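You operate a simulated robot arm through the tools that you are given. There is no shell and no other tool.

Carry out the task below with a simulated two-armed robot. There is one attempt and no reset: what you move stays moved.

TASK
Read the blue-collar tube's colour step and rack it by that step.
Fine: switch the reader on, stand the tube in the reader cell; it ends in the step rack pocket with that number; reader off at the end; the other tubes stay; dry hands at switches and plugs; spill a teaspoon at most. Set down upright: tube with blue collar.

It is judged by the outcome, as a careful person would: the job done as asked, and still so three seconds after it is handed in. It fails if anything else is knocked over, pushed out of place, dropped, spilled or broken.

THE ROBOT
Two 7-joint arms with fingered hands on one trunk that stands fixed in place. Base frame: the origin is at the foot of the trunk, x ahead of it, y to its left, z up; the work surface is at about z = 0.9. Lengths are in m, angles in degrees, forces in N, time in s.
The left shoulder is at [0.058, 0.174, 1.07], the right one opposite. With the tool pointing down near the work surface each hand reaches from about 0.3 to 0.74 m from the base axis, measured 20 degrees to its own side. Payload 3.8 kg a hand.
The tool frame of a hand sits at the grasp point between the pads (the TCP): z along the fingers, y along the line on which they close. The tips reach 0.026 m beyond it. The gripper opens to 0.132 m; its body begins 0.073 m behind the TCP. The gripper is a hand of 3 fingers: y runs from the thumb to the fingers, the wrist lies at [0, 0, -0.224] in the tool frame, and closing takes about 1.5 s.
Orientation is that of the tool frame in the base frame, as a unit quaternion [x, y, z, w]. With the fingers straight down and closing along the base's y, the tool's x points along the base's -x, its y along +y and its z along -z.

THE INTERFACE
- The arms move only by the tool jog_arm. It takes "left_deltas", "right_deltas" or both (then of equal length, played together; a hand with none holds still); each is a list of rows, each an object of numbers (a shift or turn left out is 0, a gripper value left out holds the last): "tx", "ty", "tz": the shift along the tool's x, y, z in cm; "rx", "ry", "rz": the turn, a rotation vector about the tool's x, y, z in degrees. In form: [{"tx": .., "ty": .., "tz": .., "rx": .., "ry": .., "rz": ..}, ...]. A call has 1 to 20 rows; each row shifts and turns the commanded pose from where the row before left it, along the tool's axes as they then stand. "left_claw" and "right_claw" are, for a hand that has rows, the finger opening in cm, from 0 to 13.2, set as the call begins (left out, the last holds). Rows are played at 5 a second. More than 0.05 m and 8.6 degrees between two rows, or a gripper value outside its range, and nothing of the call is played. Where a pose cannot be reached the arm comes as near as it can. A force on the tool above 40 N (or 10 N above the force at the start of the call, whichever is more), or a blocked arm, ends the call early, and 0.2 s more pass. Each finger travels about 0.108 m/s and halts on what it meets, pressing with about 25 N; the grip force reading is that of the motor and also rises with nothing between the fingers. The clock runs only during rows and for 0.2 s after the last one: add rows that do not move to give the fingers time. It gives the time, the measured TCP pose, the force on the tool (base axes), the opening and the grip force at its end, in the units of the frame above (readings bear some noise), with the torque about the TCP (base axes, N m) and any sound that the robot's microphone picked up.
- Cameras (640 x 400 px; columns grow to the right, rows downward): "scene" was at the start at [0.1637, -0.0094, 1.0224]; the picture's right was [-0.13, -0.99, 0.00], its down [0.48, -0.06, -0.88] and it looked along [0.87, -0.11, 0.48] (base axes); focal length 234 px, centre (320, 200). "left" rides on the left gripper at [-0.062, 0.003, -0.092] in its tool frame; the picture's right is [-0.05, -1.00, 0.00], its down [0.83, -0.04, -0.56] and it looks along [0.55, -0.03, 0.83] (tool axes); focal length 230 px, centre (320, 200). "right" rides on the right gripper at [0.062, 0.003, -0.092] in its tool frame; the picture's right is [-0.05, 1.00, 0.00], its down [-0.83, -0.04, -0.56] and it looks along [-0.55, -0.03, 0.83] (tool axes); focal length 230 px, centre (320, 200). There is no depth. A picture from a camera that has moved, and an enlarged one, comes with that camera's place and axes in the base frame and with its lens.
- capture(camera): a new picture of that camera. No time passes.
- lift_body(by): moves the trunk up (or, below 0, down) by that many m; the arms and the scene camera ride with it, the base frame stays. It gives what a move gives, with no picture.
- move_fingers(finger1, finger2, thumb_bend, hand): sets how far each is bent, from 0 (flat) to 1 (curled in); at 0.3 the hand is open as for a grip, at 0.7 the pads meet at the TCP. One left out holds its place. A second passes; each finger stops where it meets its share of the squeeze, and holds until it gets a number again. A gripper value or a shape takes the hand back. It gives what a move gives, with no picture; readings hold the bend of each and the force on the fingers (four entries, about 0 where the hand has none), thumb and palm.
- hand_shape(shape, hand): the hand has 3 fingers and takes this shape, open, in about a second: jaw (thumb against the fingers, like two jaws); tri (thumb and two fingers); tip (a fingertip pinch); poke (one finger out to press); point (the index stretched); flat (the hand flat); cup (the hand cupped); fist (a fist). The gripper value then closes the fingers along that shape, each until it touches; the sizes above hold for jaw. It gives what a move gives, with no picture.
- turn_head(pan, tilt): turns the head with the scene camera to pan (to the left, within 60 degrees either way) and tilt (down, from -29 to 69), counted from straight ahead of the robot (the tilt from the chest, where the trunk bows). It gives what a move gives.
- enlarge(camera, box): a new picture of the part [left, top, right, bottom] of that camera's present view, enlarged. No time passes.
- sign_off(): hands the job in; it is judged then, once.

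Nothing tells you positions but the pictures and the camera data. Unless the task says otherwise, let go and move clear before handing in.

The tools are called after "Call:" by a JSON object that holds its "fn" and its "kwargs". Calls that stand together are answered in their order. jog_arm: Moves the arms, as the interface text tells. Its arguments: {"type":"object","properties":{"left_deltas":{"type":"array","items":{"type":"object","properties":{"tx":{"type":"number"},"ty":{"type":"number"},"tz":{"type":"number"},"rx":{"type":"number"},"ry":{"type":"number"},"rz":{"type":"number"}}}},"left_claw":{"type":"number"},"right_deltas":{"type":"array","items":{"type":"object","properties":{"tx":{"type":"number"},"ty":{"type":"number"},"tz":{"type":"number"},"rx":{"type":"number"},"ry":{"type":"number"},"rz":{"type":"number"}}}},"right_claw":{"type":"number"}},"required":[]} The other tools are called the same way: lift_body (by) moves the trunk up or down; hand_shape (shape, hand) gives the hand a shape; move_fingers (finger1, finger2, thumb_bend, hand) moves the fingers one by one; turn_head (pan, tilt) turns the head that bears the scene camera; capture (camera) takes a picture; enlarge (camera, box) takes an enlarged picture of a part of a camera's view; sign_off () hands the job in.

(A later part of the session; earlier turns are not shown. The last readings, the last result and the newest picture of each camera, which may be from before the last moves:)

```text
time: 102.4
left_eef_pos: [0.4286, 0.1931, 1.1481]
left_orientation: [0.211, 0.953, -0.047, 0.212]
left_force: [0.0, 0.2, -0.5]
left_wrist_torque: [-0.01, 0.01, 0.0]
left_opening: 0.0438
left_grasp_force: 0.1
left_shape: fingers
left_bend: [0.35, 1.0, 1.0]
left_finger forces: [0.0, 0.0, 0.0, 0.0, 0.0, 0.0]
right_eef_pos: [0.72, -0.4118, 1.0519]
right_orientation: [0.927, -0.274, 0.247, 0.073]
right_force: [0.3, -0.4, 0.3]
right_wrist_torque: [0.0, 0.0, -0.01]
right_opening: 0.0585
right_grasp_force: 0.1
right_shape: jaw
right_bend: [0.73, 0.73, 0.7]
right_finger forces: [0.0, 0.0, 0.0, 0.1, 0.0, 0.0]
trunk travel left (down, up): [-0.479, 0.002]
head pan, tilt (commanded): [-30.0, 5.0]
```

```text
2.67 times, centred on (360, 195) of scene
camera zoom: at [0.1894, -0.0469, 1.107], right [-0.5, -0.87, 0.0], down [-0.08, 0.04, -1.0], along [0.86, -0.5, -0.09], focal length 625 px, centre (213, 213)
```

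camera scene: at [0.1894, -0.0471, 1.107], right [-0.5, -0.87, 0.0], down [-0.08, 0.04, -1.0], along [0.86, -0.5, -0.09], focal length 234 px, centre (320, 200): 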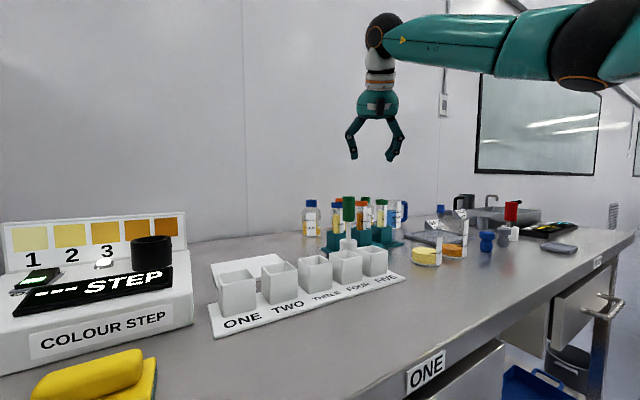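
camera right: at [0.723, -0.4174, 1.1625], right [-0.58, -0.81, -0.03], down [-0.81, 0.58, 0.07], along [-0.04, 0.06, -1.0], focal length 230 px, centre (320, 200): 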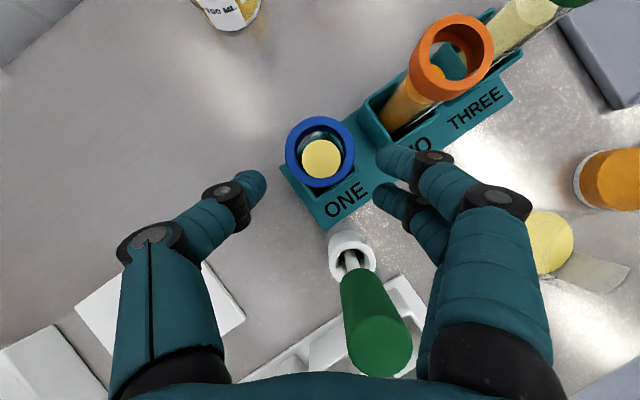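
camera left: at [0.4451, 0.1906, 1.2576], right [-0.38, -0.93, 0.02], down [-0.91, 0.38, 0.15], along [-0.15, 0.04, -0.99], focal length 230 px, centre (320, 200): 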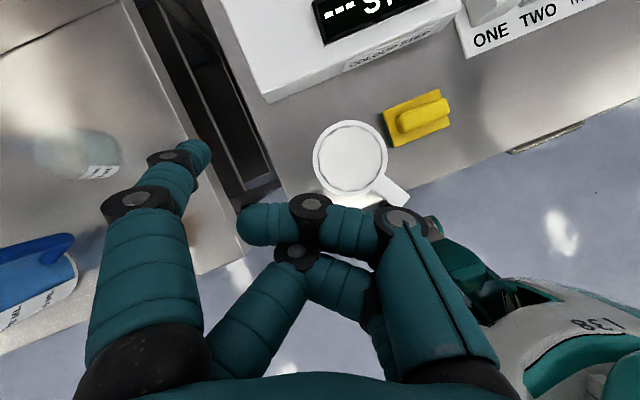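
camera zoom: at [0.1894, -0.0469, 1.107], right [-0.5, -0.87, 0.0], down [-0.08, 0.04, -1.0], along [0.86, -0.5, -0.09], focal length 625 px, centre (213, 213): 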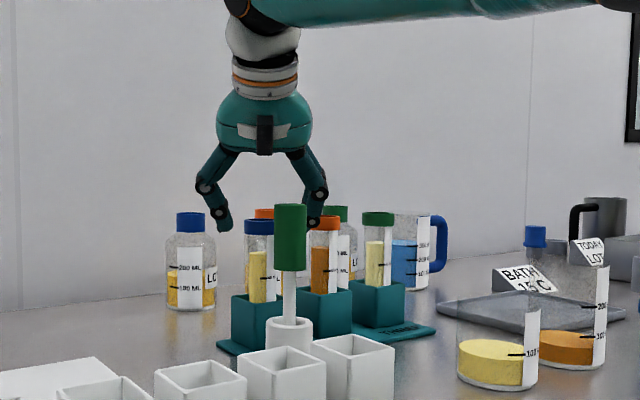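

Still clear on both sides. I'll advance the last 2.9 cm.

Call:
{"fn": "jog_arm", "kwargs": {"right_deltas": [{"tx": 0.02, "ty": 0.02, "tz": 0.95}, {"tx": 0.02, "ty": 0.02, "tz": 0.95}, {"tx": 0.02, "ty": 0.02, "tz": 0.95}, {}]}}

Call:
{"fn": "capture", "kwargs": {"camera": "right"}}

Call:
{"fn": "enlarge", "kwargs": {"camera": "scene", "box": [290, 120, 430, 270]}}

```text
time: 103.4
left_eef_pos: [0.4291, 0.1937, 1.1485]
left_orientation: [0.211, 0.953, -0.047, 0.212]
left_force: [0.1, -0.9, 0.2]
left_wrist_torque: [0.02, -0.06, -0.02]
left_opening: 0.0439
left_grasp_force: 0.1
left_shape: fingers
left_bend: [0.35, 1.0, 1.0]
left_finger forces: [0.0, 0.1, 0.0, 0.0, 0.0, 0.0]
right_eef_pos: [0.7294, -0.4196, 1.0281]
right_orientation: [0.926, -0.273, 0.248, 0.073]
right_force: [-0.4, -0.5, 0.5]
right_wrist_torque: [-0.02, -0.05, -0.01]
right_opening: 0.0586
right_grasp_force: 0.0
right_shape: jaw
right_bend: [0.73, 0.73, 0.7]
right_finger forces: [0.1, 0.0, 0.1, 0.0, 0.0, 0.0]
trunk travel left (down, up): [-0.479, 0.002]
head pan, tilt (commanded): [-30.0, 5.0]
```

```text
taken
camera right: at [0.7336, -0.4273, 1.1386], right [-0.58, -0.81, -0.03], down [-0.81, 0.58, 0.07], along [-0.04, 0.06, -1.0], focal length 230 px, centre (320, 200)
```

right: 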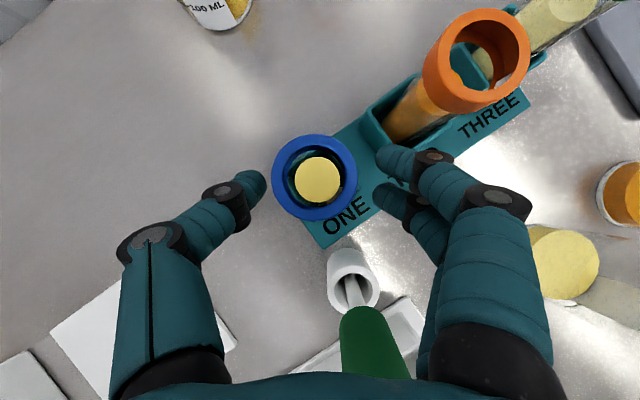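

```text
2.67 times, centred on (360, 195) of scene
camera zoom: at [0.1894, -0.047, 1.107], right [-0.5, -0.87, 0.0], down [-0.08, 0.04, -1.0], along [0.86, -0.5, -0.09], focal length 625 px, centre (213, 213)
```

zoom: 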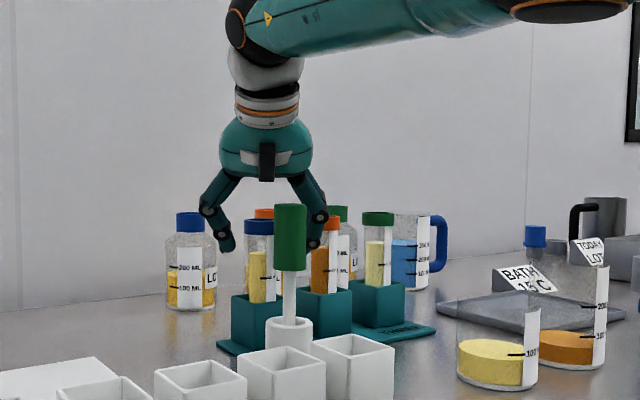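

The tube is centred between thumb and fingers, just below its collar. I'll close the fingers now.

Call:
{"fn": "jog_arm", "kwargs": {"right_deltas": [{}, {}, {}, {}, {}], "right_claw": 2.6}}

Call:
{"fn": "capture", "kwargs": {"camera": "right"}}

Call:
{"fn": "enlarge", "kwargs": {"camera": "scene", "box": [290, 120, 430, 270]}}

```text
time: 104.6
left_eef_pos: [0.4285, 0.1936, 1.1465]
left_orientation: [0.212, 0.953, -0.047, 0.211]
left_force: [-0.1, -0.1, -0.9]
left_wrist_torque: [-0.02, 0.01, 0.02]
left_opening: 0.0436
left_grasp_force: 0.1
left_shape: fingers
left_bend: [0.35, 1.0, 1.0]
left_finger forces: [0.0, 0.0, 0.0, 0.0, 0.0, 0.1]
right_eef_pos: [0.7313, -0.4214, 1.0283]
right_orientation: [0.926, -0.274, 0.248, 0.074]
right_force: [0.1, 0.7, 0.0]
right_wrist_torque: [0.0, 0.01, -0.01]
right_opening: 0.0233
right_grasp_force: 24.6
right_shape: jaw
right_bend: [0.73, 0.73, 0.7]
right_finger forces: [11.5, 10.8, 0.1, 0.0, 22.4, 0.1]
trunk travel left (down, up): [-0.479, 0.002]
head pan, tilt (commanded): [-30.0, 5.0]
```

```text
taken
camera right: at [0.7337, -0.4273, 1.1382], right [-0.58, -0.81, -0.03], down [-0.81, 0.58, 0.07], along [-0.04, 0.06, -1.0], focal length 230 px, centre (320, 200)
```

right: 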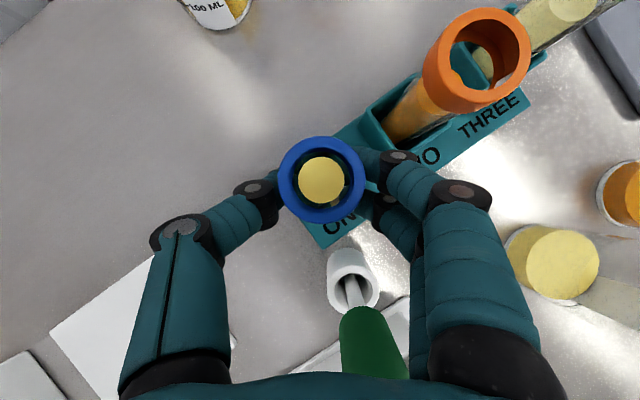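

```text
2.67 times, centred on (360, 195) of scene
camera zoom: at [0.1896, -0.0468, 1.107], right [-0.5, -0.87, 0.0], down [-0.08, 0.04, -1.0], along [0.86, -0.5, -0.09], focal length 625 px, centre (213, 213)
```

zoom: 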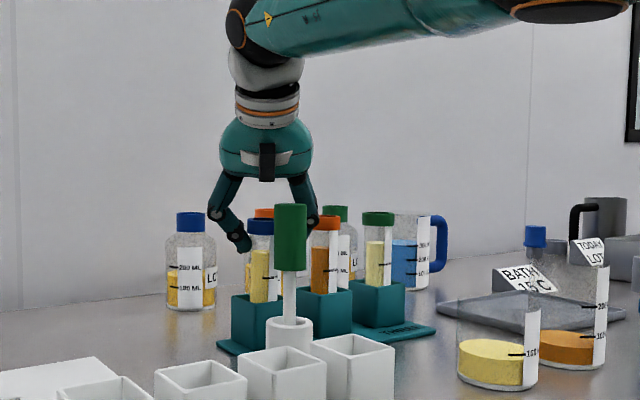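

The tube is gripped with about 22 N. I'll lift straight up in small steps, checking after the first few centimetres.

Call:
{"fn": "jog_arm", "kwargs": {"right_deltas": [{"tx": 0.5, "tz": -0.87}, {"tx": 0.5, "tz": -0.87}, {"tx": 0.5, "tz": -0.87}, {}]}}

Call:
{"fn": "capture", "kwargs": {"camera": "right"}}

Call:
{"fn": "enlarge", "kwargs": {"camera": "scene", "box": [290, 120, 430, 270]}}

```text
time: 105.6
left_eef_pos: [0.4285, 0.194, 1.1475]
left_orientation: [0.211, 0.953, -0.047, 0.21]
left_force: [0.7, 0.6, 0.2]
left_wrist_torque: [0.03, -0.02, 0.01]
left_opening: 0.044
left_grasp_force: 0.0
left_shape: fingers
left_bend: [0.35, 1.0, 1.0]
left_finger forces: [0.1, 0.0, 0.1, 0.0, 0.0, 0.1]
right_eef_pos: [0.7286, -0.419, 1.0581]
right_orientation: [0.927, -0.273, 0.247, 0.073]
right_force: [-0.1, -0.7, -0.5]
right_wrist_torque: [-0.01, -0.03, -0.01]
right_opening: 0.0233
right_grasp_force: 25.4
right_shape: jaw
right_bend: [0.73, 0.73, 0.7]
right_finger forces: [11.5, 10.8, 0.0, 0.1, 22.4, 0.0]
right hand out of reach, approached as far as the arm can: row 2
trunk travel left (down, up): [-0.479, 0.002]
head pan, tilt (commanded): [-30.0, 5.0]
```

```text
taken
camera right: at [0.7322, -0.4263, 1.1679], right [-0.58, -0.81, -0.03], down [-0.81, 0.58, 0.07], along [-0.04, 0.06, -1.0], focal length 230 px, centre (320, 200)
```

right: 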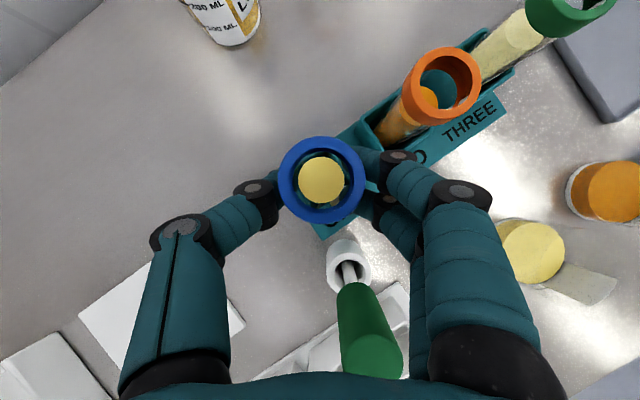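

```text
2.67 times, centred on (360, 195) of scene
camera zoom: at [0.1896, -0.047, 1.1069], right [-0.5, -0.87, 0.0], down [-0.08, 0.04, -1.0], along [0.86, -0.5, -0.09], focal length 625 px, centre (213, 213)
```

zoom: 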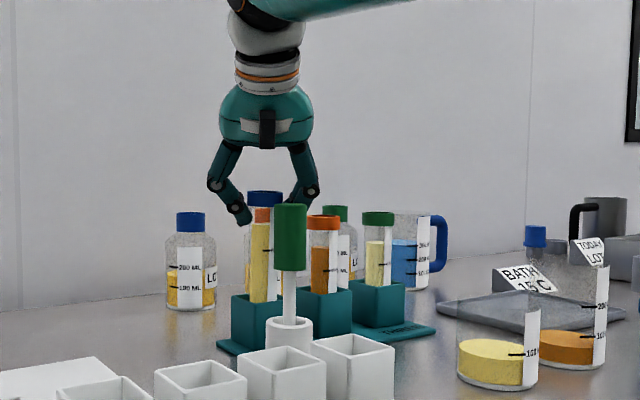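

The tube comes up cleanly with the hand. Continuing to lift.

Call:
{"fn": "jog_arm", "kwargs": {"right_deltas": [{"tx": 0.5, "tz": -0.87}, {"tx": 0.5, "tz": -0.87}, {"tx": 0.5, "tz": -0.87}, {}]}}

Call:
{"fn": "enlarge", "kwargs": {"camera": "scene", "box": [290, 120, 430, 270]}}

```text
time: 106.6
left_eef_pos: [0.4284, 0.1944, 1.1481]
left_orientation: [0.211, 0.953, -0.047, 0.211]
left_force: [-0.4, 0.7, 0.5]
left_wrist_torque: [0.02, 0.0, 0.01]
left_opening: 0.0439
left_grasp_force: 0.0
left_shape: fingers
left_bend: [0.35, 1.0, 1.0]
left_finger forces: [0.1, 0.1, 0.1, 0.0, 0.0, 0.1]
right_eef_pos: [0.7263, -0.4195, 1.0869]
right_orientation: [0.927, -0.273, 0.247, 0.072]
right_force: [-0.7, -0.4, -0.6]
right_wrist_torque: [0.02, 0.0, 0.0]
right_opening: 0.0234
right_grasp_force: 25.4
right_shape: jaw
right_bend: [0.73, 0.73, 0.7]
right_finger forces: [11.5, 10.6, 0.1, 0.0, 22.4, 0.1]
right hand out of reach, approached as far as the arm can: row 3
trunk travel left (down, up): [-0.479, 0.002]
head pan, tilt (commanded): [-30.0, 5.0]
```

```text
2.67 times, centred on (360, 195) of scene
camera zoom: at [0.1897, -0.0468, 1.1069], right [-0.5, -0.87, 0.0], down [-0.08, 0.04, -1.0], along [0.86, -0.5, -0.09], focal length 625 px, centre (213, 213)
```

zoom: 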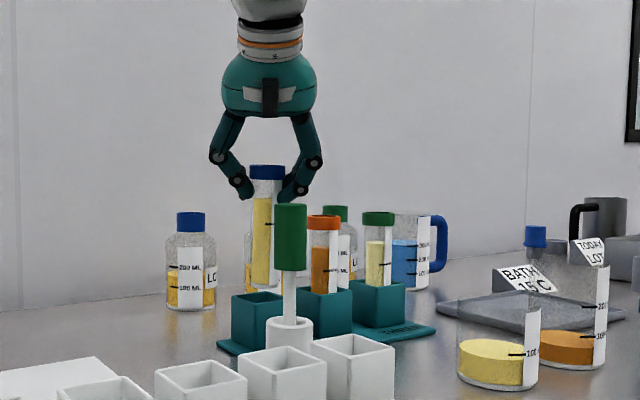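

The tube's bottom is now about 1 cm above its pocket. I'll move it left, away from the brush, while rising further.

Call:
{"fn": "jog_arm", "kwargs": {"right_deltas": [{"tx": 0.25, "tz": -0.43}, {"tx": -0.63, "ty": -1.34, "tz": -1.24}, {"tx": -0.63, "ty": -1.34, "tz": -1.24}, {"tx": -0.63, "ty": -1.34, "tz": -1.24}, {"tx": -0.63, "ty": -1.34, "tz": -1.24}, {}]}}

Call:
{"fn": "capture", "kwargs": {"camera": "scene"}}

Call:
{"fn": "capture", "kwargs": {"camera": "right"}}

```text
time: 108.0
left_eef_pos: [0.4291, 0.1941, 1.1465]
left_orientation: [0.211, 0.953, -0.047, 0.212]
left_force: [0.6, 0.2, 0.1]
left_wrist_torque: [0.03, 0.03, 0.03]
left_opening: 0.0438
left_grasp_force: 0.1
left_shape: fingers
left_bend: [0.35, 1.0, 1.0]
left_finger forces: [0.0, 0.0, 0.0, 0.0, 0.0, 0.0]
right_eef_pos: [0.7147, -0.348, 1.1193]
right_orientation: [0.927, -0.274, 0.247, 0.073]
right_force: [-0.1, -0.1, -0.3]
right_wrist_torque: [0.02, 0.0, 0.01]
right_opening: 0.0233
right_grasp_force: 25.1
right_shape: jaw
right_bend: [0.73, 0.73, 0.7]
right_finger forces: [11.5, 10.7, 0.0, 0.1, 22.3, 0.1]
trunk travel left (down, up): [-0.479, 0.002]
head pan, tilt (commanded): [-30.0, 5.0]
```

```text
taken
camera scene: at [0.1897, -0.047, 1.1069], right [-0.5, -0.87, 0.0], down [-0.08, 0.04, -1.0], along [0.86, -0.5, -0.09], focal length 234 px, centre (320, 200)
```

scene: 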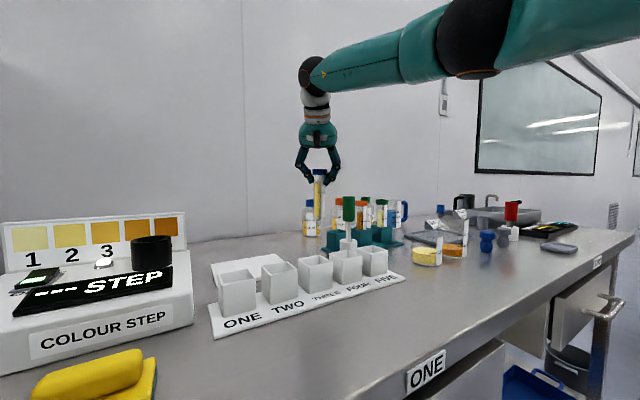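

```text
taken
camera right: at [0.7183, -0.354, 1.2295], right [-0.58, -0.81, -0.03], down [-0.81, 0.58, 0.07], along [-0.04, 0.06, -1.0], focal length 230 px, centre (320, 200)
```

right: 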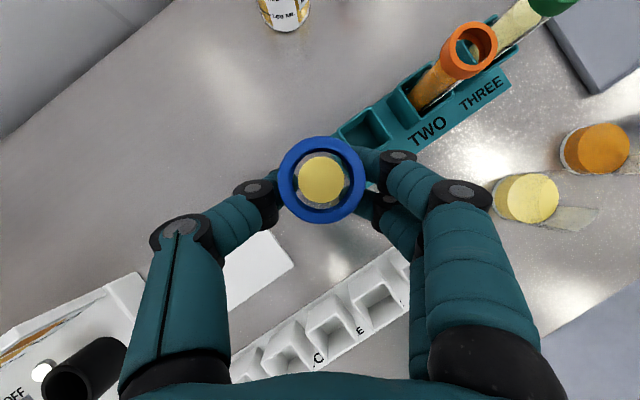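

The tube hangs upright in the hand and the others are undisturbed. I'll yaw the hand to face forward, keeping the tube upright, and carry it gently left toward the reader at a safe height.

Call:
{"fn": "jog_arm", "kwargs": {"right_deltas": [{"rx": 3.29, "rz": -5.73}, {"rx": 3.29, "rz": -5.73}, {"rx": 3.29, "rz": -5.73}, {"rx": 3.29, "rz": -5.73}, {"rx": 3.29, "rz": -5.73}, {"tx": -0.23, "ty": -1.2, "tz": -0.71}, {"tx": -0.23, "ty": -2.2, "tz": -0.71}, {"tx": -0.23, "ty": -2.2, "tz": -0.71}, {"tx": -0.23, "ty": -2.2, "tz": -0.71}, {"tx": -0.23, "ty": -2.2, "tz": -0.71}, {"tx": -0.23, "ty": -1.2, "tz": -0.71}, {}]}}

Call:
{"fn": "turn_head", "kwargs": {"pan": -5, "tilt": 10}}

Call:
{"fn": "capture", "kwargs": {"camera": "scene"}}

Call:
{"fn": "capture", "kwargs": {"camera": "right"}}

```text
time: 110.6
left_eef_pos: [0.4289, 0.1942, 1.149]
left_orientation: [0.212, 0.953, -0.047, 0.211]
left_force: [0.5, 0.2, 0.5]
left_wrist_torque: [-0.01, 0.01, 0.02]
left_opening: 0.0436
left_grasp_force: 0.1
left_shape: fingers
left_bend: [0.35, 1.0, 1.0]
left_finger forces: [0.0, 0.1, 0.0, 0.1, 0.0, 0.1]
right_eef_pos: [0.6811, -0.2369, 1.152]
right_orientation: [0.966, 0.001, 0.258, 0.0]
right_force: [-1.1, -0.2, -0.7]
right_wrist_torque: [-0.01, 0.03, -0.01]
right_opening: 0.0228
right_grasp_force: 25.1
right_shape: jaw
right_bend: [0.73, 0.73, 0.7]
right_finger forces: [11.7, 10.9, 0.1, 0.0, 22.3, 0.1]
trunk travel left (down, up): [-0.479, 0.002]
head pan, tilt (commanded): [-30.0, 5.0]
```

```text
time: 111.5
left_eef_pos: [0.4291, 0.1941, 1.1485]
left_orientation: [0.212, 0.953, -0.047, 0.211]
left_force: [0.8, -0.2, -0.1]
left_wrist_torque: [-0.02, 0.0, -0.03]
left_opening: 0.0436
left_grasp_force: 0.1
left_shape: fingers
left_bend: [0.35, 1.0, 1.0]
left_finger forces: [0.0, 0.1, 0.0, 0.1, 0.0, 0.0]
right_eef_pos: [0.6812, -0.2377, 1.1518]
right_orientation: [0.966, 0.001, 0.258, 0.001]
right_force: [0.8, 0.3, -0.6]
right_wrist_torque: [0.01, 0.0, 0.01]
right_opening: 0.0235
right_grasp_force: 24.9
right_shape: jaw
right_bend: [0.73, 0.73, 0.7]
right_finger forces: [11.6, 10.8, 0.0, 0.1, 22.2, 0.1]
trunk travel left (down, up): [-0.479, 0.002]
head pan, tilt (commanded): [-5.0, 10.0]
```

```text
taken
camera scene: at [0.2026, -0.0091, 1.0989], right [-0.09, -1.0, 0.0], down [-0.17, 0.02, -0.98], along [0.98, -0.09, -0.17], focal length 234 px, centre (320, 200)
```

scene: 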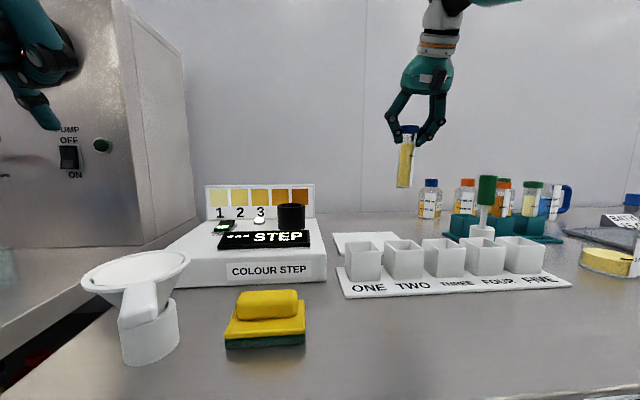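

```text
taken
camera right: at [0.6871, -0.24, 1.2619], right [-0.04, -1.0, -0.03], down [-1.0, 0.04, 0.07], along [-0.07, 0.03, -1.0], focal length 230 px, centre (320, 200)
```

right: 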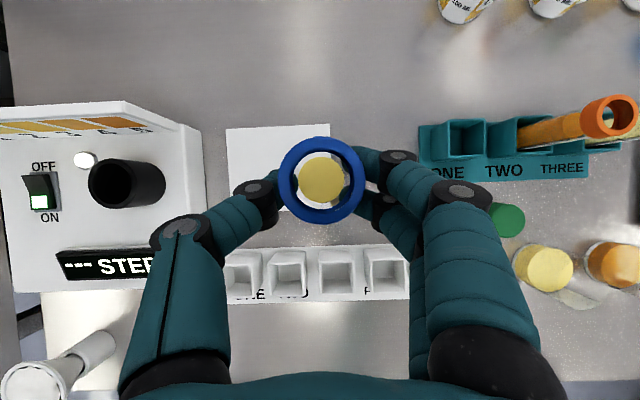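

Holding steady. I'll zoom in on the reader cell from the hand camera and the head camera to fix its position.

Call:
{"fn": "enlarge", "kwargs": {"camera": "right", "box": [60, 100, 240, 250]}}

Call:
{"fn": "enlarge", "kwargs": {"camera": "scene", "box": [190, 170, 340, 290]}}

Call:
{"fn": "enlarge", "kwargs": {"camera": "scene", "box": [370, 70, 470, 210]}}

```text
2.67 times, centred on (150, 175) of right
camera zoom: at [0.6871, -0.24, 1.2619], right [-0.04, -1.0, -0.03], down [-1.0, 0.04, 0.07], along [-0.07, 0.03, -1.0], focal length 614 px, centre (773, 267)
```

zoom: 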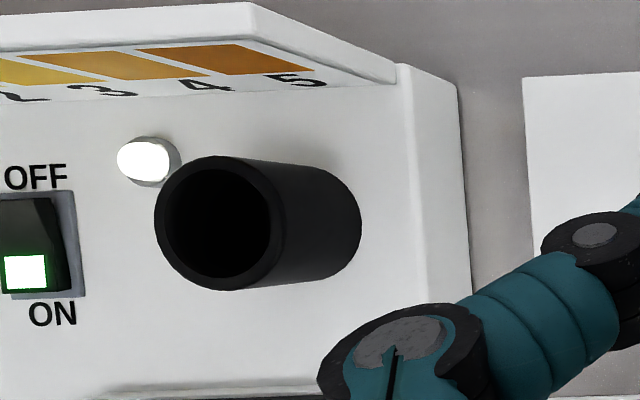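

```text
3.33 times, centred on (265, 230) of scene
camera zoom: at [0.2026, -0.0091, 1.0989], right [-0.09, -1.0, 0.0], down [-0.17, 0.02, -0.98], along [0.98, -0.09, -0.17], focal length 781 px, centre (503, 100)
```

zoom: 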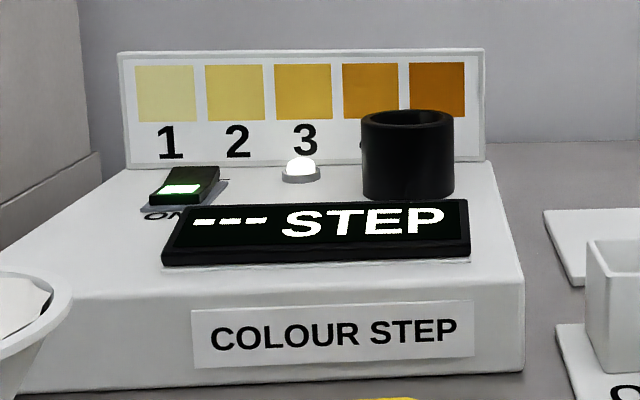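

```text
2.86 times, centred on (420, 140) of scene
camera zoom: at [0.2026, -0.0091, 1.0989], right [-0.09, -1.0, 0.0], down [-0.17, 0.02, -0.98], along [0.98, -0.09, -0.17], focal length 670 px, centre (34, 371)
```

zoom: 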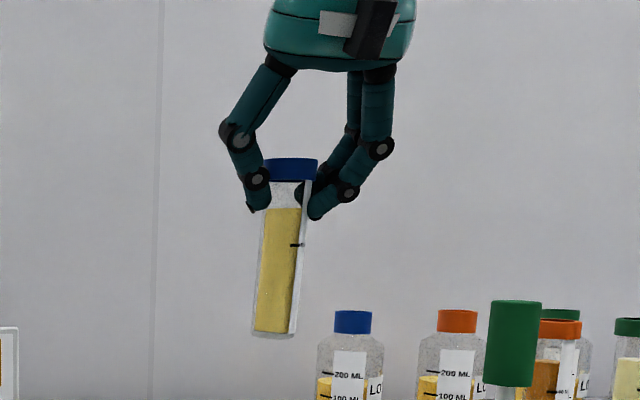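

The cell is clearly visible. The tube seems to lean a few degrees; I'll check from the hand camera above it.

Call:
{"fn": "enlarge", "kwargs": {"camera": "right", "box": [260, 130, 380, 230]}}

```text
4.00 times, centred on (320, 180) of right
camera zoom: at [0.6871, -0.24, 1.2619], right [-0.04, -1.0, -0.03], down [-1.0, 0.04, 0.07], along [-0.07, 0.03, -1.0], focal length 920 px, centre (320, 280)
```

zoom: 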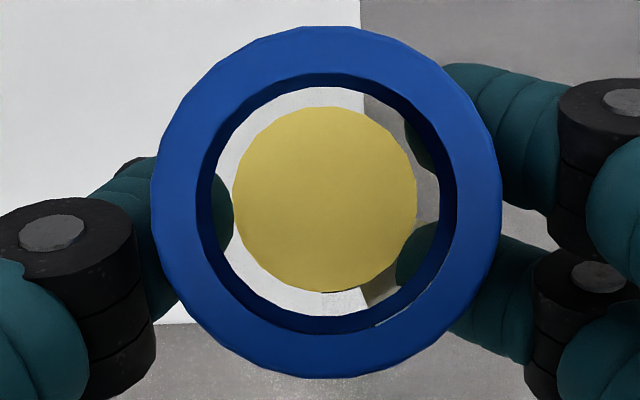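

The tube leans only a couple of degrees, and the cell centre is at (0.6995, 0.0085) with its rim at z≈1.0. I'll correct the lean slightly and carry the tube smoothly over the reader cell, with its bottom about 3 cm above the rim.

Call:
{"fn": "jog_arm", "kwargs": {"right_deltas": [{"rx": -2.17, "rz": -1.25}, {"tx": 0.09, "ty": -1.0, "tz": -0.04}, {"tx": 0.09, "ty": -2.0, "tz": -0.04}, {"tx": 0.09, "ty": -2.0, "tz": -0.04}, {"tx": 0.09, "ty": -2.0, "tz": -0.04}, {"tx": 0.09, "ty": -2.0, "tz": -0.04}, {"tx": 0.09, "ty": -2.0, "tz": -0.04}, {"tx": 0.09, "ty": -2.0, "tz": -0.04}, {"tx": 0.09, "ty": -2.0, "tz": -0.04}, {"tx": 0.09, "ty": -2.0, "tz": -0.04}, {"tx": 0.09, "ty": -2.0, "tz": -0.04}, {"tx": 0.09, "ty": -1.0, "tz": -0.04}, {}, {}]}}

Call:
{"fn": "capture", "kwargs": {"camera": "scene"}}

Call:
{"fn": "capture", "kwargs": {"camera": "right"}}

```text
time: 114.5
left_eef_pos: [0.4298, 0.1931, 1.148]
left_orientation: [0.212, 0.953, -0.047, 0.211]
left_force: [-0.1, -0.1, 0.8]
left_wrist_torque: [-0.03, 0.03, 0.0]
left_opening: 0.044
left_grasp_force: 0.1
left_shape: fingers
left_bend: [0.35, 1.0, 1.0]
left_finger forces: [0.0, 0.0, 0.0, 0.0, 0.0, 0.0]
right_eef_pos: [0.6872, -0.0366, 1.1514]
right_orientation: [0.966, 0.007, 0.258, 0.022]
right_force: [0.0, -0.4, -0.3]
right_wrist_torque: [0.0, -0.01, 0.04]
right_opening: 0.0234
right_grasp_force: 25.2
right_shape: jaw
right_bend: [0.73, 0.73, 0.7]
right_finger forces: [11.7, 10.8, 0.1, 0.0, 22.2, 0.0]
trunk travel left (down, up): [-0.479, 0.002]
head pan, tilt (commanded): [-5.0, 10.0]
```

```text
taken
camera scene: at [0.2026, -0.009, 1.0989], right [-0.09, -1.0, 0.0], down [-0.17, 0.01, -0.98], along [0.98, -0.09, -0.17], focal length 234 px, centre (320, 200)
```

scene: 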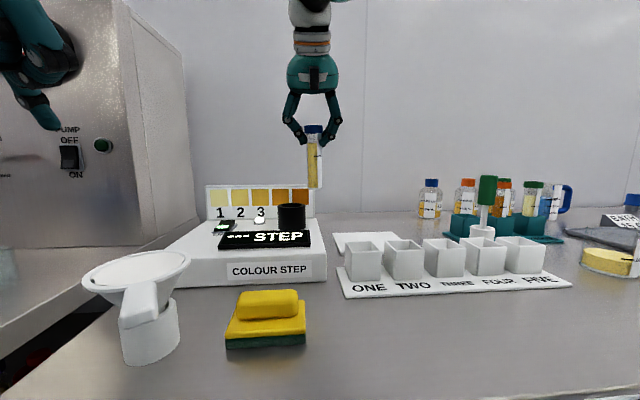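

```text
taken
camera right: at [0.6933, -0.0351, 1.2606], right [-0.04, -1.0, 0.02], down [-1.0, 0.04, 0.06], along [-0.07, -0.02, -1.0], focal length 230 px, centre (320, 200)
```

right: 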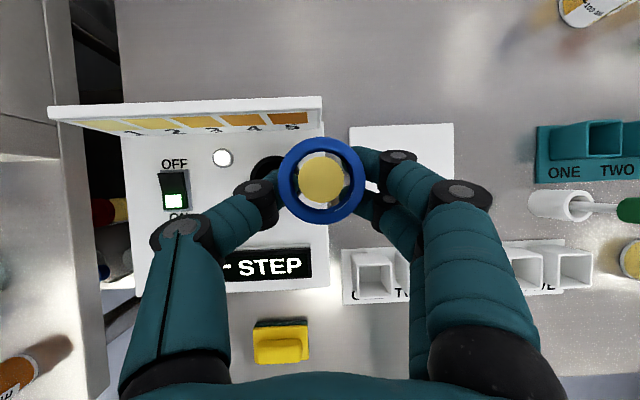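

The tube hangs upright. I'll check it zoomed in, then move the last 4.5 cm over the cell.

Call:
{"fn": "jog_arm", "kwargs": {"right_deltas": [{"tx": 0.05, "ty": -1.1, "tz": -0.08}, {"tx": 0.05, "ty": -1.2, "tz": -0.08}, {"tx": 0.05, "ty": -1.2, "tz": -0.08}, {"tx": 0.05, "ty": -1.1, "tz": -0.08}, {}, {}]}}

Call:
{"fn": "enlarge", "kwargs": {"camera": "scene", "box": [250, 100, 350, 240]}}

Call:
{"fn": "capture", "kwargs": {"camera": "right"}}

Call:
{"fn": "capture", "kwargs": {"camera": "left"}}

```text
time: 115.8
left_eef_pos: [0.4288, 0.1943, 1.1479]
left_orientation: [0.211, 0.953, -0.047, 0.212]
left_force: [0.0, -0.3, 0.3]
left_wrist_torque: [0.04, 0.01, 0.0]
left_opening: 0.0437
left_grasp_force: 0.1
left_shape: fingers
left_bend: [0.35, 1.0, 1.0]
left_finger forces: [0.0, 0.0, 0.0, 0.0, 0.0, 0.1]
right_eef_pos: [0.6874, 0.0094, 1.1516]
right_orientation: [0.966, 0.007, 0.258, 0.021]
right_force: [0.1, -0.5, -1.2]
right_wrist_torque: [0.01, 0.0, -0.03]
right_opening: 0.023
right_grasp_force: 25.7
right_shape: jaw
right_bend: [0.73, 0.73, 0.7]
right_finger forces: [11.7, 10.8, 0.0, 0.0, 22.2, 0.0]
trunk travel left (down, up): [-0.479, 0.002]
head pan, tilt (commanded): [-5.0, 10.0]
```

```text
2.86 times, centred on (300, 170) of scene
camera zoom: at [0.2026, -0.0087, 1.0989], right [-0.09, -1.0, 0.0], down [-0.17, 0.01, -0.98], along [0.98, -0.09, -0.17], focal length 670 px, centre (377, 286)
```

zoom: 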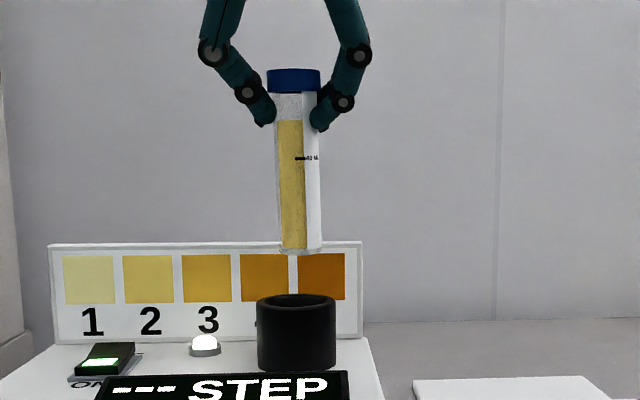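

```text
taken
camera right: at [0.6941, 0.011, 1.2623], right [-0.04, -1.0, 0.02], down [-1.0, 0.04, 0.06], along [-0.07, -0.02, -1.0], focal length 230 px, centre (320, 200)
```

right: 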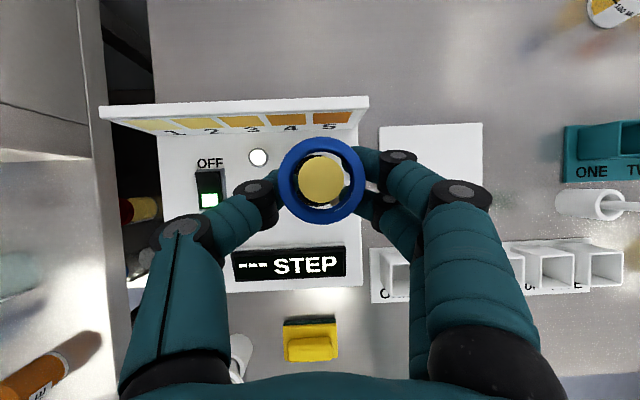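

```text
taken
camera left: at [0.4455, 0.1909, 1.2573], right [-0.38, -0.93, 0.02], down [-0.91, 0.38, 0.15], along [-0.15, 0.04, -0.99], focal length 230 px, centre (320, 200)
```

left: 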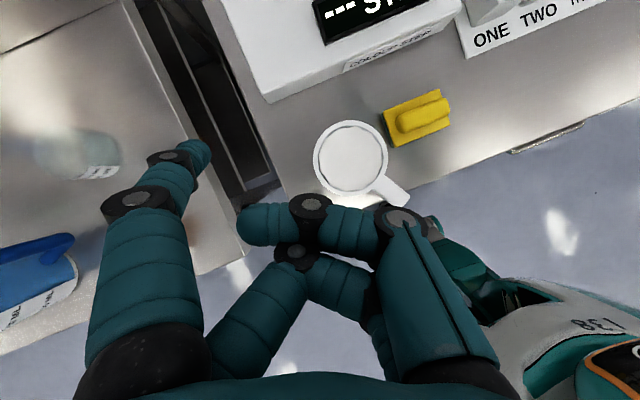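

The tube is centred over the cell within about 2 mm. I'll nudge it 2 mm left and lower it 5 cm into the cell mouth.

Call:
{"fn": "jog_arm", "kwargs": {"right_deltas": [{"ty": -0.2}, {"tx": -0.5, "ty": -0.04, "tz": 0.87}, {"tx": -0.5, "ty": -0.04, "tz": 0.87}, {"tx": -0.5, "ty": -0.04, "tz": 0.87}, {"tx": -0.5, "ty": -0.04, "tz": 0.87}, {}]}}

Call:
{"fn": "enlarge", "kwargs": {"camera": "scene", "box": [230, 110, 370, 250]}}

Call:
{"fn": "capture", "kwargs": {"camera": "right"}}

```text
time: 117.2
left_eef_pos: [0.4282, 0.1947, 1.1484]
left_orientation: [0.212, 0.953, -0.047, 0.211]
left_force: [-0.8, -0.3, -1.3]
left_wrist_torque: [-0.01, 0.0, 0.0]
left_opening: 0.0438
left_grasp_force: 0.0
left_shape: fingers
left_bend: [0.35, 1.0, 1.0]
left_finger forces: [0.0, 0.1, 0.1, 0.0, 0.0, 0.1]
right_eef_pos: [0.689, 0.013, 1.1104]
right_orientation: [0.966, 0.007, 0.258, 0.021]
right_force: [-0.7, 0.3, 0.1]
right_wrist_torque: [-0.01, 0.03, 0.0]
right_opening: 0.0231
right_grasp_force: 25.6
right_shape: jaw
right_bend: [0.73, 0.73, 0.7]
right_finger forces: [11.6, 10.9, 0.1, 0.1, 22.4, 0.1]
trunk travel left (down, up): [-0.479, 0.002]
head pan, tilt (commanded): [-5.0, 10.0]
```

```text
2.86 times, centred on (300, 180) of scene
camera zoom: at [0.2025, -0.009, 1.099], right [-0.09, -1.0, 0.0], down [-0.17, 0.01, -0.98], along [0.98, -0.09, -0.17], focal length 670 px, centre (377, 257)
```

zoom: 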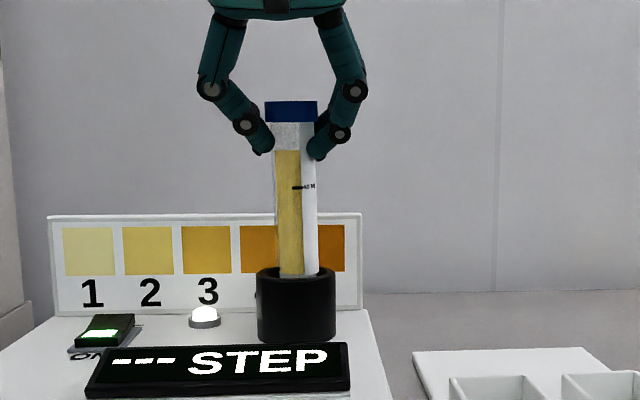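

```text
taken
camera right: at [0.6947, 0.0134, 1.2218], right [-0.04, -1.0, 0.02], down [-1.0, 0.04, 0.06], along [-0.07, -0.02, -1.0], focal length 230 px, centre (320, 200)
```

right: 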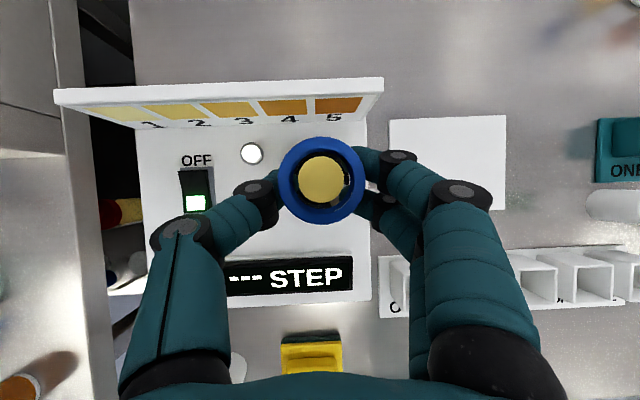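

The tube's bottom is inside the cell rim and centred. I'll continue lowering gently, watching the force.

Call:
{"fn": "jog_arm", "kwargs": {"right_deltas": [{"tx": -0.25, "ty": -0.02, "tz": 0.435}, {"tx": -0.25, "ty": -0.02, "tz": 0.435}, {"tx": -0.25, "ty": -0.02, "tz": 0.435}, {"tx": -0.25, "ty": -0.02, "tz": 0.435}, {}]}}

Call:
{"fn": "enlarge", "kwargs": {"camera": "scene", "box": [230, 110, 370, 250]}}

```text
time: 118.5
left_eef_pos: [0.4277, 0.1942, 1.1483]
left_orientation: [0.212, 0.953, -0.047, 0.212]
left_force: [-0.1, 0.6, 0.4]
left_wrist_torque: [0.02, -0.05, -0.03]
left_opening: 0.0439
left_grasp_force: 0.0
left_shape: fingers
left_bend: [0.35, 1.0, 1.0]
left_finger forces: [0.0, 0.0, 0.0, 0.0, 0.0, 0.0]
right_eef_pos: [0.6875, 0.0124, 1.0925]
right_orientation: [0.966, 0.006, 0.258, 0.021]
right_force: [0.4, 0.6, -0.1]
right_wrist_torque: [-0.03, -0.01, -0.02]
right_opening: 0.0231
right_grasp_force: 25.4
right_shape: jaw
right_bend: [0.73, 0.73, 0.7]
right_finger forces: [11.7, 10.9, 0.0, 0.0, 22.4, 0.1]
trunk travel left (down, up): [-0.479, 0.002]
head pan, tilt (commanded): [-5.0, 10.0]
```

```text
2.86 times, centred on (300, 180) of scene
camera zoom: at [0.2026, -0.009, 1.0989], right [-0.09, -1.0, 0.0], down [-0.17, 0.02, -0.98], along [0.98, -0.09, -0.17], focal length 670 px, centre (377, 257)
```

zoom: 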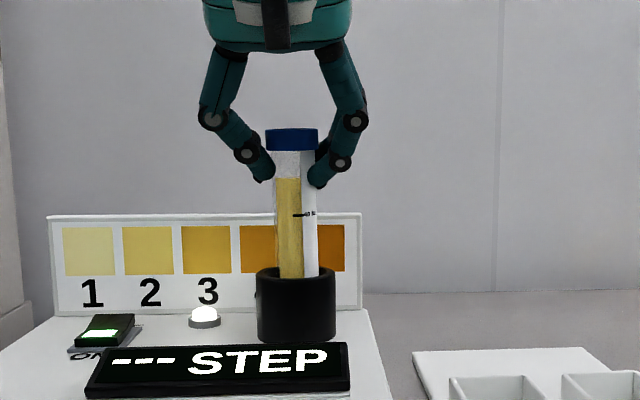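

No contact yet. I'll continue in 4 mm steps.

Call:
{"fn": "jog_arm", "kwargs": {"right_deltas": [{"tx": -0.2, "ty": -0.02, "tz": 0.35}, {"tx": -0.2, "ty": -0.02, "tz": 0.35}, {"tx": -0.2, "ty": -0.02, "tz": 0.35}, {}]}}

Call:
{"fn": "enlarge", "kwargs": {"camera": "scene", "box": [200, 120, 360, 260]}}

```text
time: 119.5
left_eef_pos: [0.4286, 0.1931, 1.1484]
left_orientation: [0.211, 0.953, -0.046, 0.211]
left_force: [0.8, -1.2, 0.5]
left_wrist_torque: [-0.01, 0.03, 0.01]
left_opening: 0.0439
left_grasp_force: 0.0
left_shape: fingers
left_bend: [0.35, 1.0, 1.0]
left_finger forces: [0.0, 0.0, 0.1, 0.1, 0.0, 0.1]
right_eef_pos: [0.6883, 0.0105, 1.0805]
right_orientation: [0.966, 0.007, 0.259, 0.021]
right_force: [0.0, 0.8, -0.9]
right_wrist_torque: [0.01, -0.01, 0.0]
right_opening: 0.0232
right_grasp_force: 24.9
right_shape: jaw
right_bend: [0.73, 0.73, 0.7]
right_finger forces: [11.8, 10.9, 0.1, 0.0, 22.4, 0.1]
trunk travel left (down, up): [-0.479, 0.002]
head pan, tilt (commanded): [-5.0, 10.0]
```

```text
2.86 times, centred on (280, 190) of scene
camera zoom: at [0.2026, -0.009, 1.0989], right [-0.09, -1.0, 0.0], down [-0.17, 0.02, -0.98], along [0.98, -0.09, -0.17], focal length 670 px, centre (434, 229)
```

zoom: 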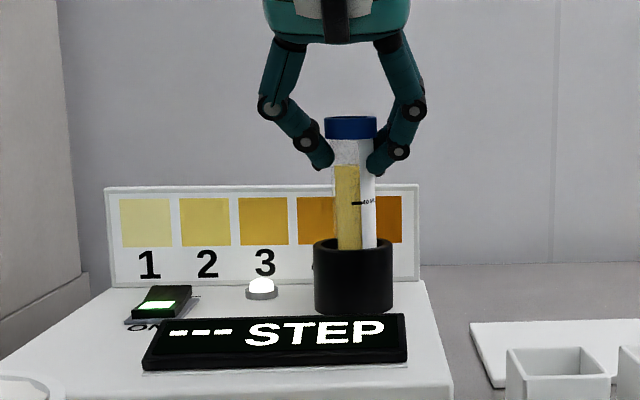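

Still free, and the display still shows dashes. I'll go a little further.

Call:
{"fn": "jog_arm", "kwargs": {"right_deltas": [{"tx": -0.15, "ty": -0.01, "tz": 0.26}, {"tx": -0.15, "ty": -0.01, "tz": 0.26}, {}]}}

Call:
{"fn": "enlarge", "kwargs": {"camera": "scene", "box": [200, 120, 360, 260]}}

```text
time: 120.2
left_eef_pos: [0.4287, 0.1949, 1.1487]
left_orientation: [0.211, 0.953, -0.047, 0.211]
left_force: [1.0, 0.4, 0.4]
left_wrist_torque: [-0.01, 0.0, 0.01]
left_opening: 0.0439
left_grasp_force: 0.1
left_shape: fingers
left_bend: [0.35, 1.0, 1.0]
left_finger forces: [0.0, 0.1, 0.0, 0.1, 0.0, 0.1]
right_eef_pos: [0.6879, 0.0115, 1.0735]
right_orientation: [0.966, 0.006, 0.258, 0.021]
right_force: [-0.1, -0.1, -0.3]
right_wrist_torque: [-0.01, -0.01, -0.01]
right_opening: 0.0232
right_grasp_force: 25.0
right_shape: jaw
right_bend: [0.73, 0.73, 0.7]
right_finger forces: [11.7, 10.9, 0.0, 0.0, 22.3, 0.0]
trunk travel left (down, up): [-0.479, 0.002]
head pan, tilt (commanded): [-5.0, 10.0]
```

```text
2.86 times, centred on (280, 190) of scene
camera zoom: at [0.2026, -0.009, 1.0989], right [-0.09, -1.0, 0.0], down [-0.17, 0.02, -0.98], along [0.98, -0.09, -0.17], focal length 670 px, centre (434, 229)
```

zoom: 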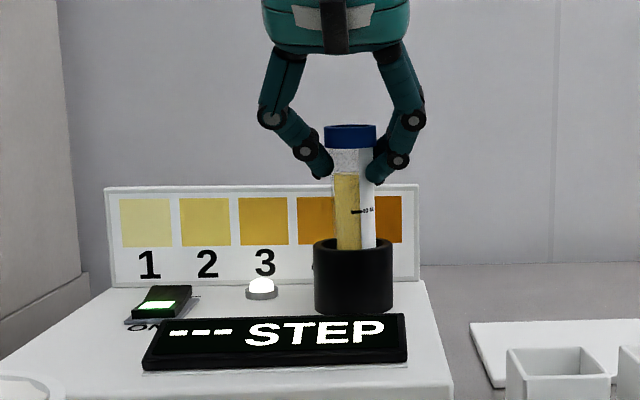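

Call:
{"fn": "jog_arm", "kwargs": {"right_deltas": [{"tx": -0.12, "ty": -0.01, "tz": 0.22}, {"tx": -0.12, "ty": -0.01, "tz": 0.22}, {}]}}

Call:
{"fn": "enlarge", "kwargs": {"camera": "scene", "box": [200, 120, 360, 260]}}

```text
time: 121.0
left_eef_pos: [0.4276, 0.1942, 1.1484]
left_orientation: [0.211, 0.953, -0.047, 0.212]
left_force: [-0.1, 0.4, -0.5]
left_wrist_torque: [-0.01, 0.01, -0.03]
left_opening: 0.0438
left_grasp_force: 0.1
left_shape: fingers
left_bend: [0.35, 1.0, 1.0]
left_finger forces: [0.0, 0.1, 0.0, 0.1, 0.0, 0.0]
right_eef_pos: [0.6881, 0.0107, 1.0711]
right_orientation: [0.965, 0.006, 0.26, 0.021]
right_force: [0.4, -0.3, 8.9]
right_wrist_torque: [-0.03, -0.09, -0.05]
right_opening: 0.0233
right_grasp_force: 25.6
right_shape: jaw
right_bend: [0.73, 0.73, 0.7]
right_finger forces: [12.8, 11.8, 0.0, 0.1, 24.0, 0.0]
trunk travel left (down, up): [-0.479, 0.002]
head pan, tilt (commanded): [-5.0, 10.0]
```

```text
2.86 times, centred on (280, 190) of scene
camera zoom: at [0.202, -0.009, 1.0993], right [-0.09, -1.0, 0.0], down [-0.17, 0.02, -0.98], along [0.98, -0.09, -0.17], focal length 670 px, centre (434, 229)
```

zoom: 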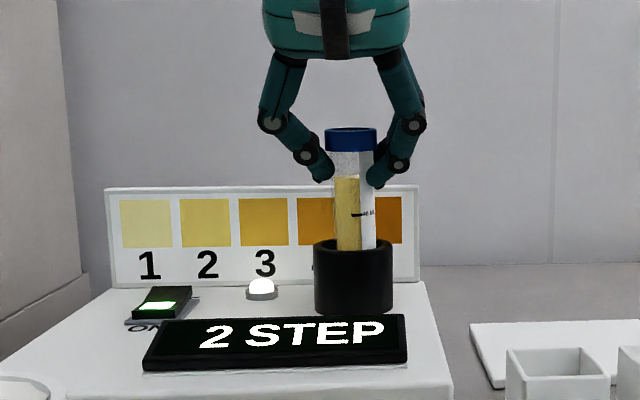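

The tube is standing on the cell floor (about 9 N), and the display reads "2 STEP". I'll relieve the pressure, open the fingers so the tube truly stands on its own, and confirm the reading.

Call:
{"fn": "jog_arm", "kwargs": {"right_deltas": [{"tx": 0.1, "ty": 0.01, "tz": -0.17}, {}]}}

Call:
{"fn": "jog_arm", "kwargs": {"right_deltas": [{}, {}, {}, {}, {}], "right_claw": 5.4}}

Call:
{"fn": "enlarge", "kwargs": {"camera": "scene", "box": [200, 120, 360, 260]}}

Call:
{"fn": "enlarge", "kwargs": {"camera": "right", "box": [200, 80, 440, 290]}}

```text
time: 121.7
left_eef_pos: [0.4288, 0.1936, 1.1481]
left_orientation: [0.211, 0.953, -0.047, 0.211]
left_force: [0.4, -0.5, 0.0]
left_wrist_torque: [0.01, 0.01, 0.01]
left_opening: 0.0439
left_grasp_force: 0.1
left_shape: fingers
left_bend: [0.35, 1.0, 1.0]
left_finger forces: [0.0, 0.0, 0.1, 0.0, 0.0, 0.0]
right_eef_pos: [0.6871, 0.0109, 1.072]
right_orientation: [0.966, 0.006, 0.258, 0.022]
right_force: [0.0, 0.4, 7.3]
right_wrist_torque: [0.01, -0.08, 0.03]
right_opening: 0.0235
right_grasp_force: 24.7
right_shape: jaw
right_bend: [0.73, 0.73, 0.7]
right_finger forces: [12.7, 11.7, 0.1, 0.1, 24.0, 0.0]
trunk travel left (down, up): [-0.479, 0.002]
head pan, tilt (commanded): [-5.0, 10.0]
```

```text
time: 122.8
left_eef_pos: [0.4283, 0.1943, 1.148]
left_orientation: [0.211, 0.953, -0.047, 0.211]
left_force: [0.3, 1.0, -0.2]
left_wrist_torque: [-0.01, 0.0, 0.01]
left_opening: 0.044
left_grasp_force: 0.0
left_shape: fingers
left_bend: [0.35, 1.0, 1.0]
left_finger forces: [0.0, 0.0, 0.1, 0.1, 0.0, 0.1]
right_eef_pos: [0.6887, 0.0113, 1.0703]
right_orientation: [0.966, 0.006, 0.259, 0.021]
right_force: [0.6, 0.5, 0.4]
right_wrist_torque: [-0.01, 0.0, 0.01]
right_opening: 0.0532
right_grasp_force: 0.0
right_shape: jaw
right_bend: [0.73, 0.73, 0.7]
right_finger forces: [0.0, 0.0, 0.0, 0.1, 0.0, 0.1]
trunk travel left (down, up): [-0.479, 0.002]
head pan, tilt (commanded): [-5.0, 10.0]
```

```text
2.86 times, centred on (280, 190) of scene
camera zoom: at [0.2025, -0.009, 1.0989], right [-0.09, -1.0, 0.0], down [-0.17, 0.02, -0.98], along [0.98, -0.09, -0.17], focal length 670 px, centre (434, 229)
```

zoom: 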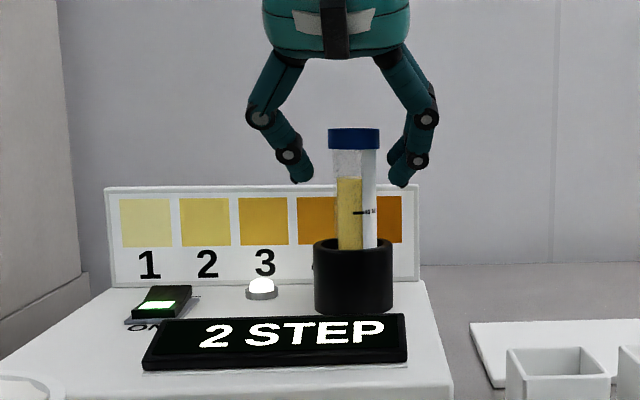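

```text
1.90 times, centred on (320, 185) of right
camera zoom: at [0.6939, 0.0127, 1.181], right [-0.04, -1.0, 0.02], down [-1.0, 0.04, 0.07], along [-0.07, -0.02, -1.0], focal length 438 px, centre (320, 229)
```

zoom: 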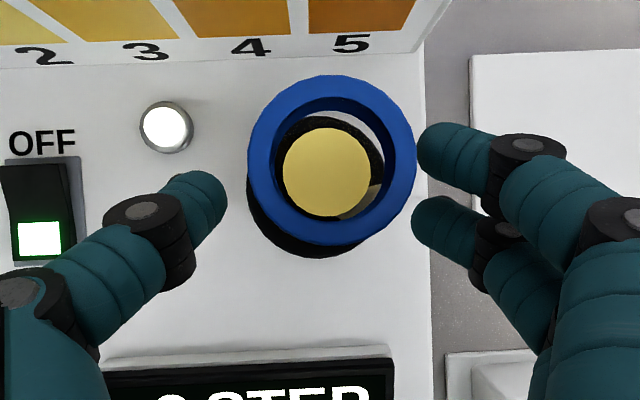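

The tube stands freely, and the reading is a steady "2 STEP", so it goes into pocket TWO. I'll grip it again and lift it straight out.

Call:
{"fn": "jog_arm", "kwargs": {"right_deltas": [{}, {}, {}, {}, {}], "right_claw": 2.6}}

Call:
{"fn": "enlarge", "kwargs": {"camera": "scene", "box": [200, 120, 360, 260]}}

Call:
{"fn": "enlarge", "kwargs": {"camera": "scene", "box": [320, 200, 580, 320]}}

```text
time: 124.0
left_eef_pos: [0.4276, 0.1939, 1.1477]
left_orientation: [0.212, 0.953, -0.047, 0.212]
left_force: [-0.2, -1.2, -0.7]
left_wrist_torque: [-0.03, 0.01, 0.0]
left_opening: 0.0435
left_grasp_force: 0.1
left_shape: fingers
left_bend: [0.35, 1.0, 1.0]
left_finger forces: [0.0, 0.0, 0.1, 0.0, 0.0, 0.0]
right_eef_pos: [0.6877, 0.0101, 1.0718]
right_orientation: [0.966, 0.007, 0.258, 0.021]
right_force: [0.1, -0.5, 0.6]
right_wrist_torque: [0.0, 0.0, -0.03]
right_opening: 0.0271
right_grasp_force: 0.0
right_shape: jaw
right_bend: [0.73, 0.73, 0.7]
right_finger forces: [0.8, 0.0, 0.0, 0.1, 0.8, 0.0]
trunk travel left (down, up): [-0.479, 0.002]
head pan, tilt (commanded): [-5.0, 10.0]
```

```text
2.86 times, centred on (280, 190) of scene
camera zoom: at [0.2026, -0.009, 1.0989], right [-0.09, -1.0, 0.0], down [-0.17, 0.02, -0.98], along [0.98, -0.09, -0.17], focal length 670 px, centre (434, 229)
```

zoom: 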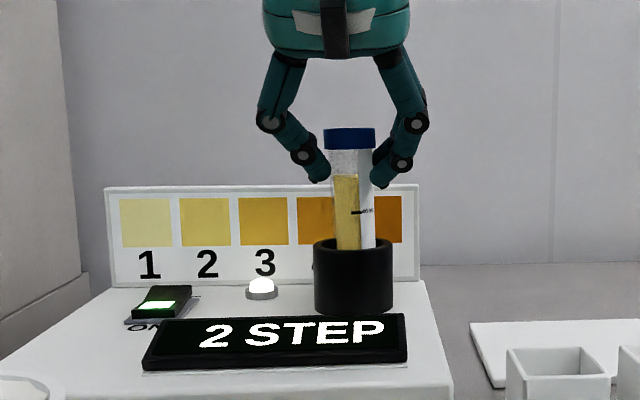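

```text
2.46 times, centred on (450, 260) of scene
camera zoom: at [0.2026, -0.009, 1.0989], right [-0.09, -1.0, 0.0], down [-0.17, 0.02, -0.98], along [0.98, -0.09, -0.17], focal length 577 px, centre (0, 52)
```

zoom: 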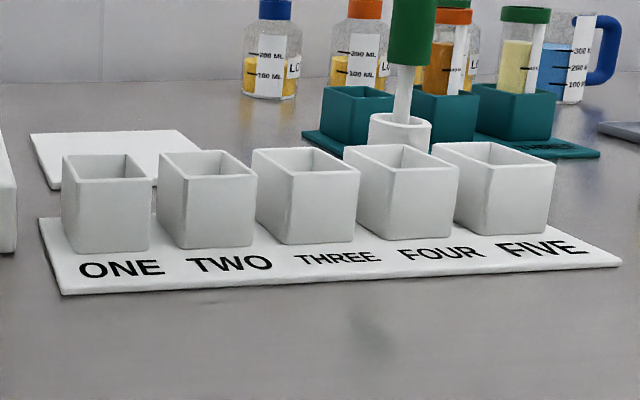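

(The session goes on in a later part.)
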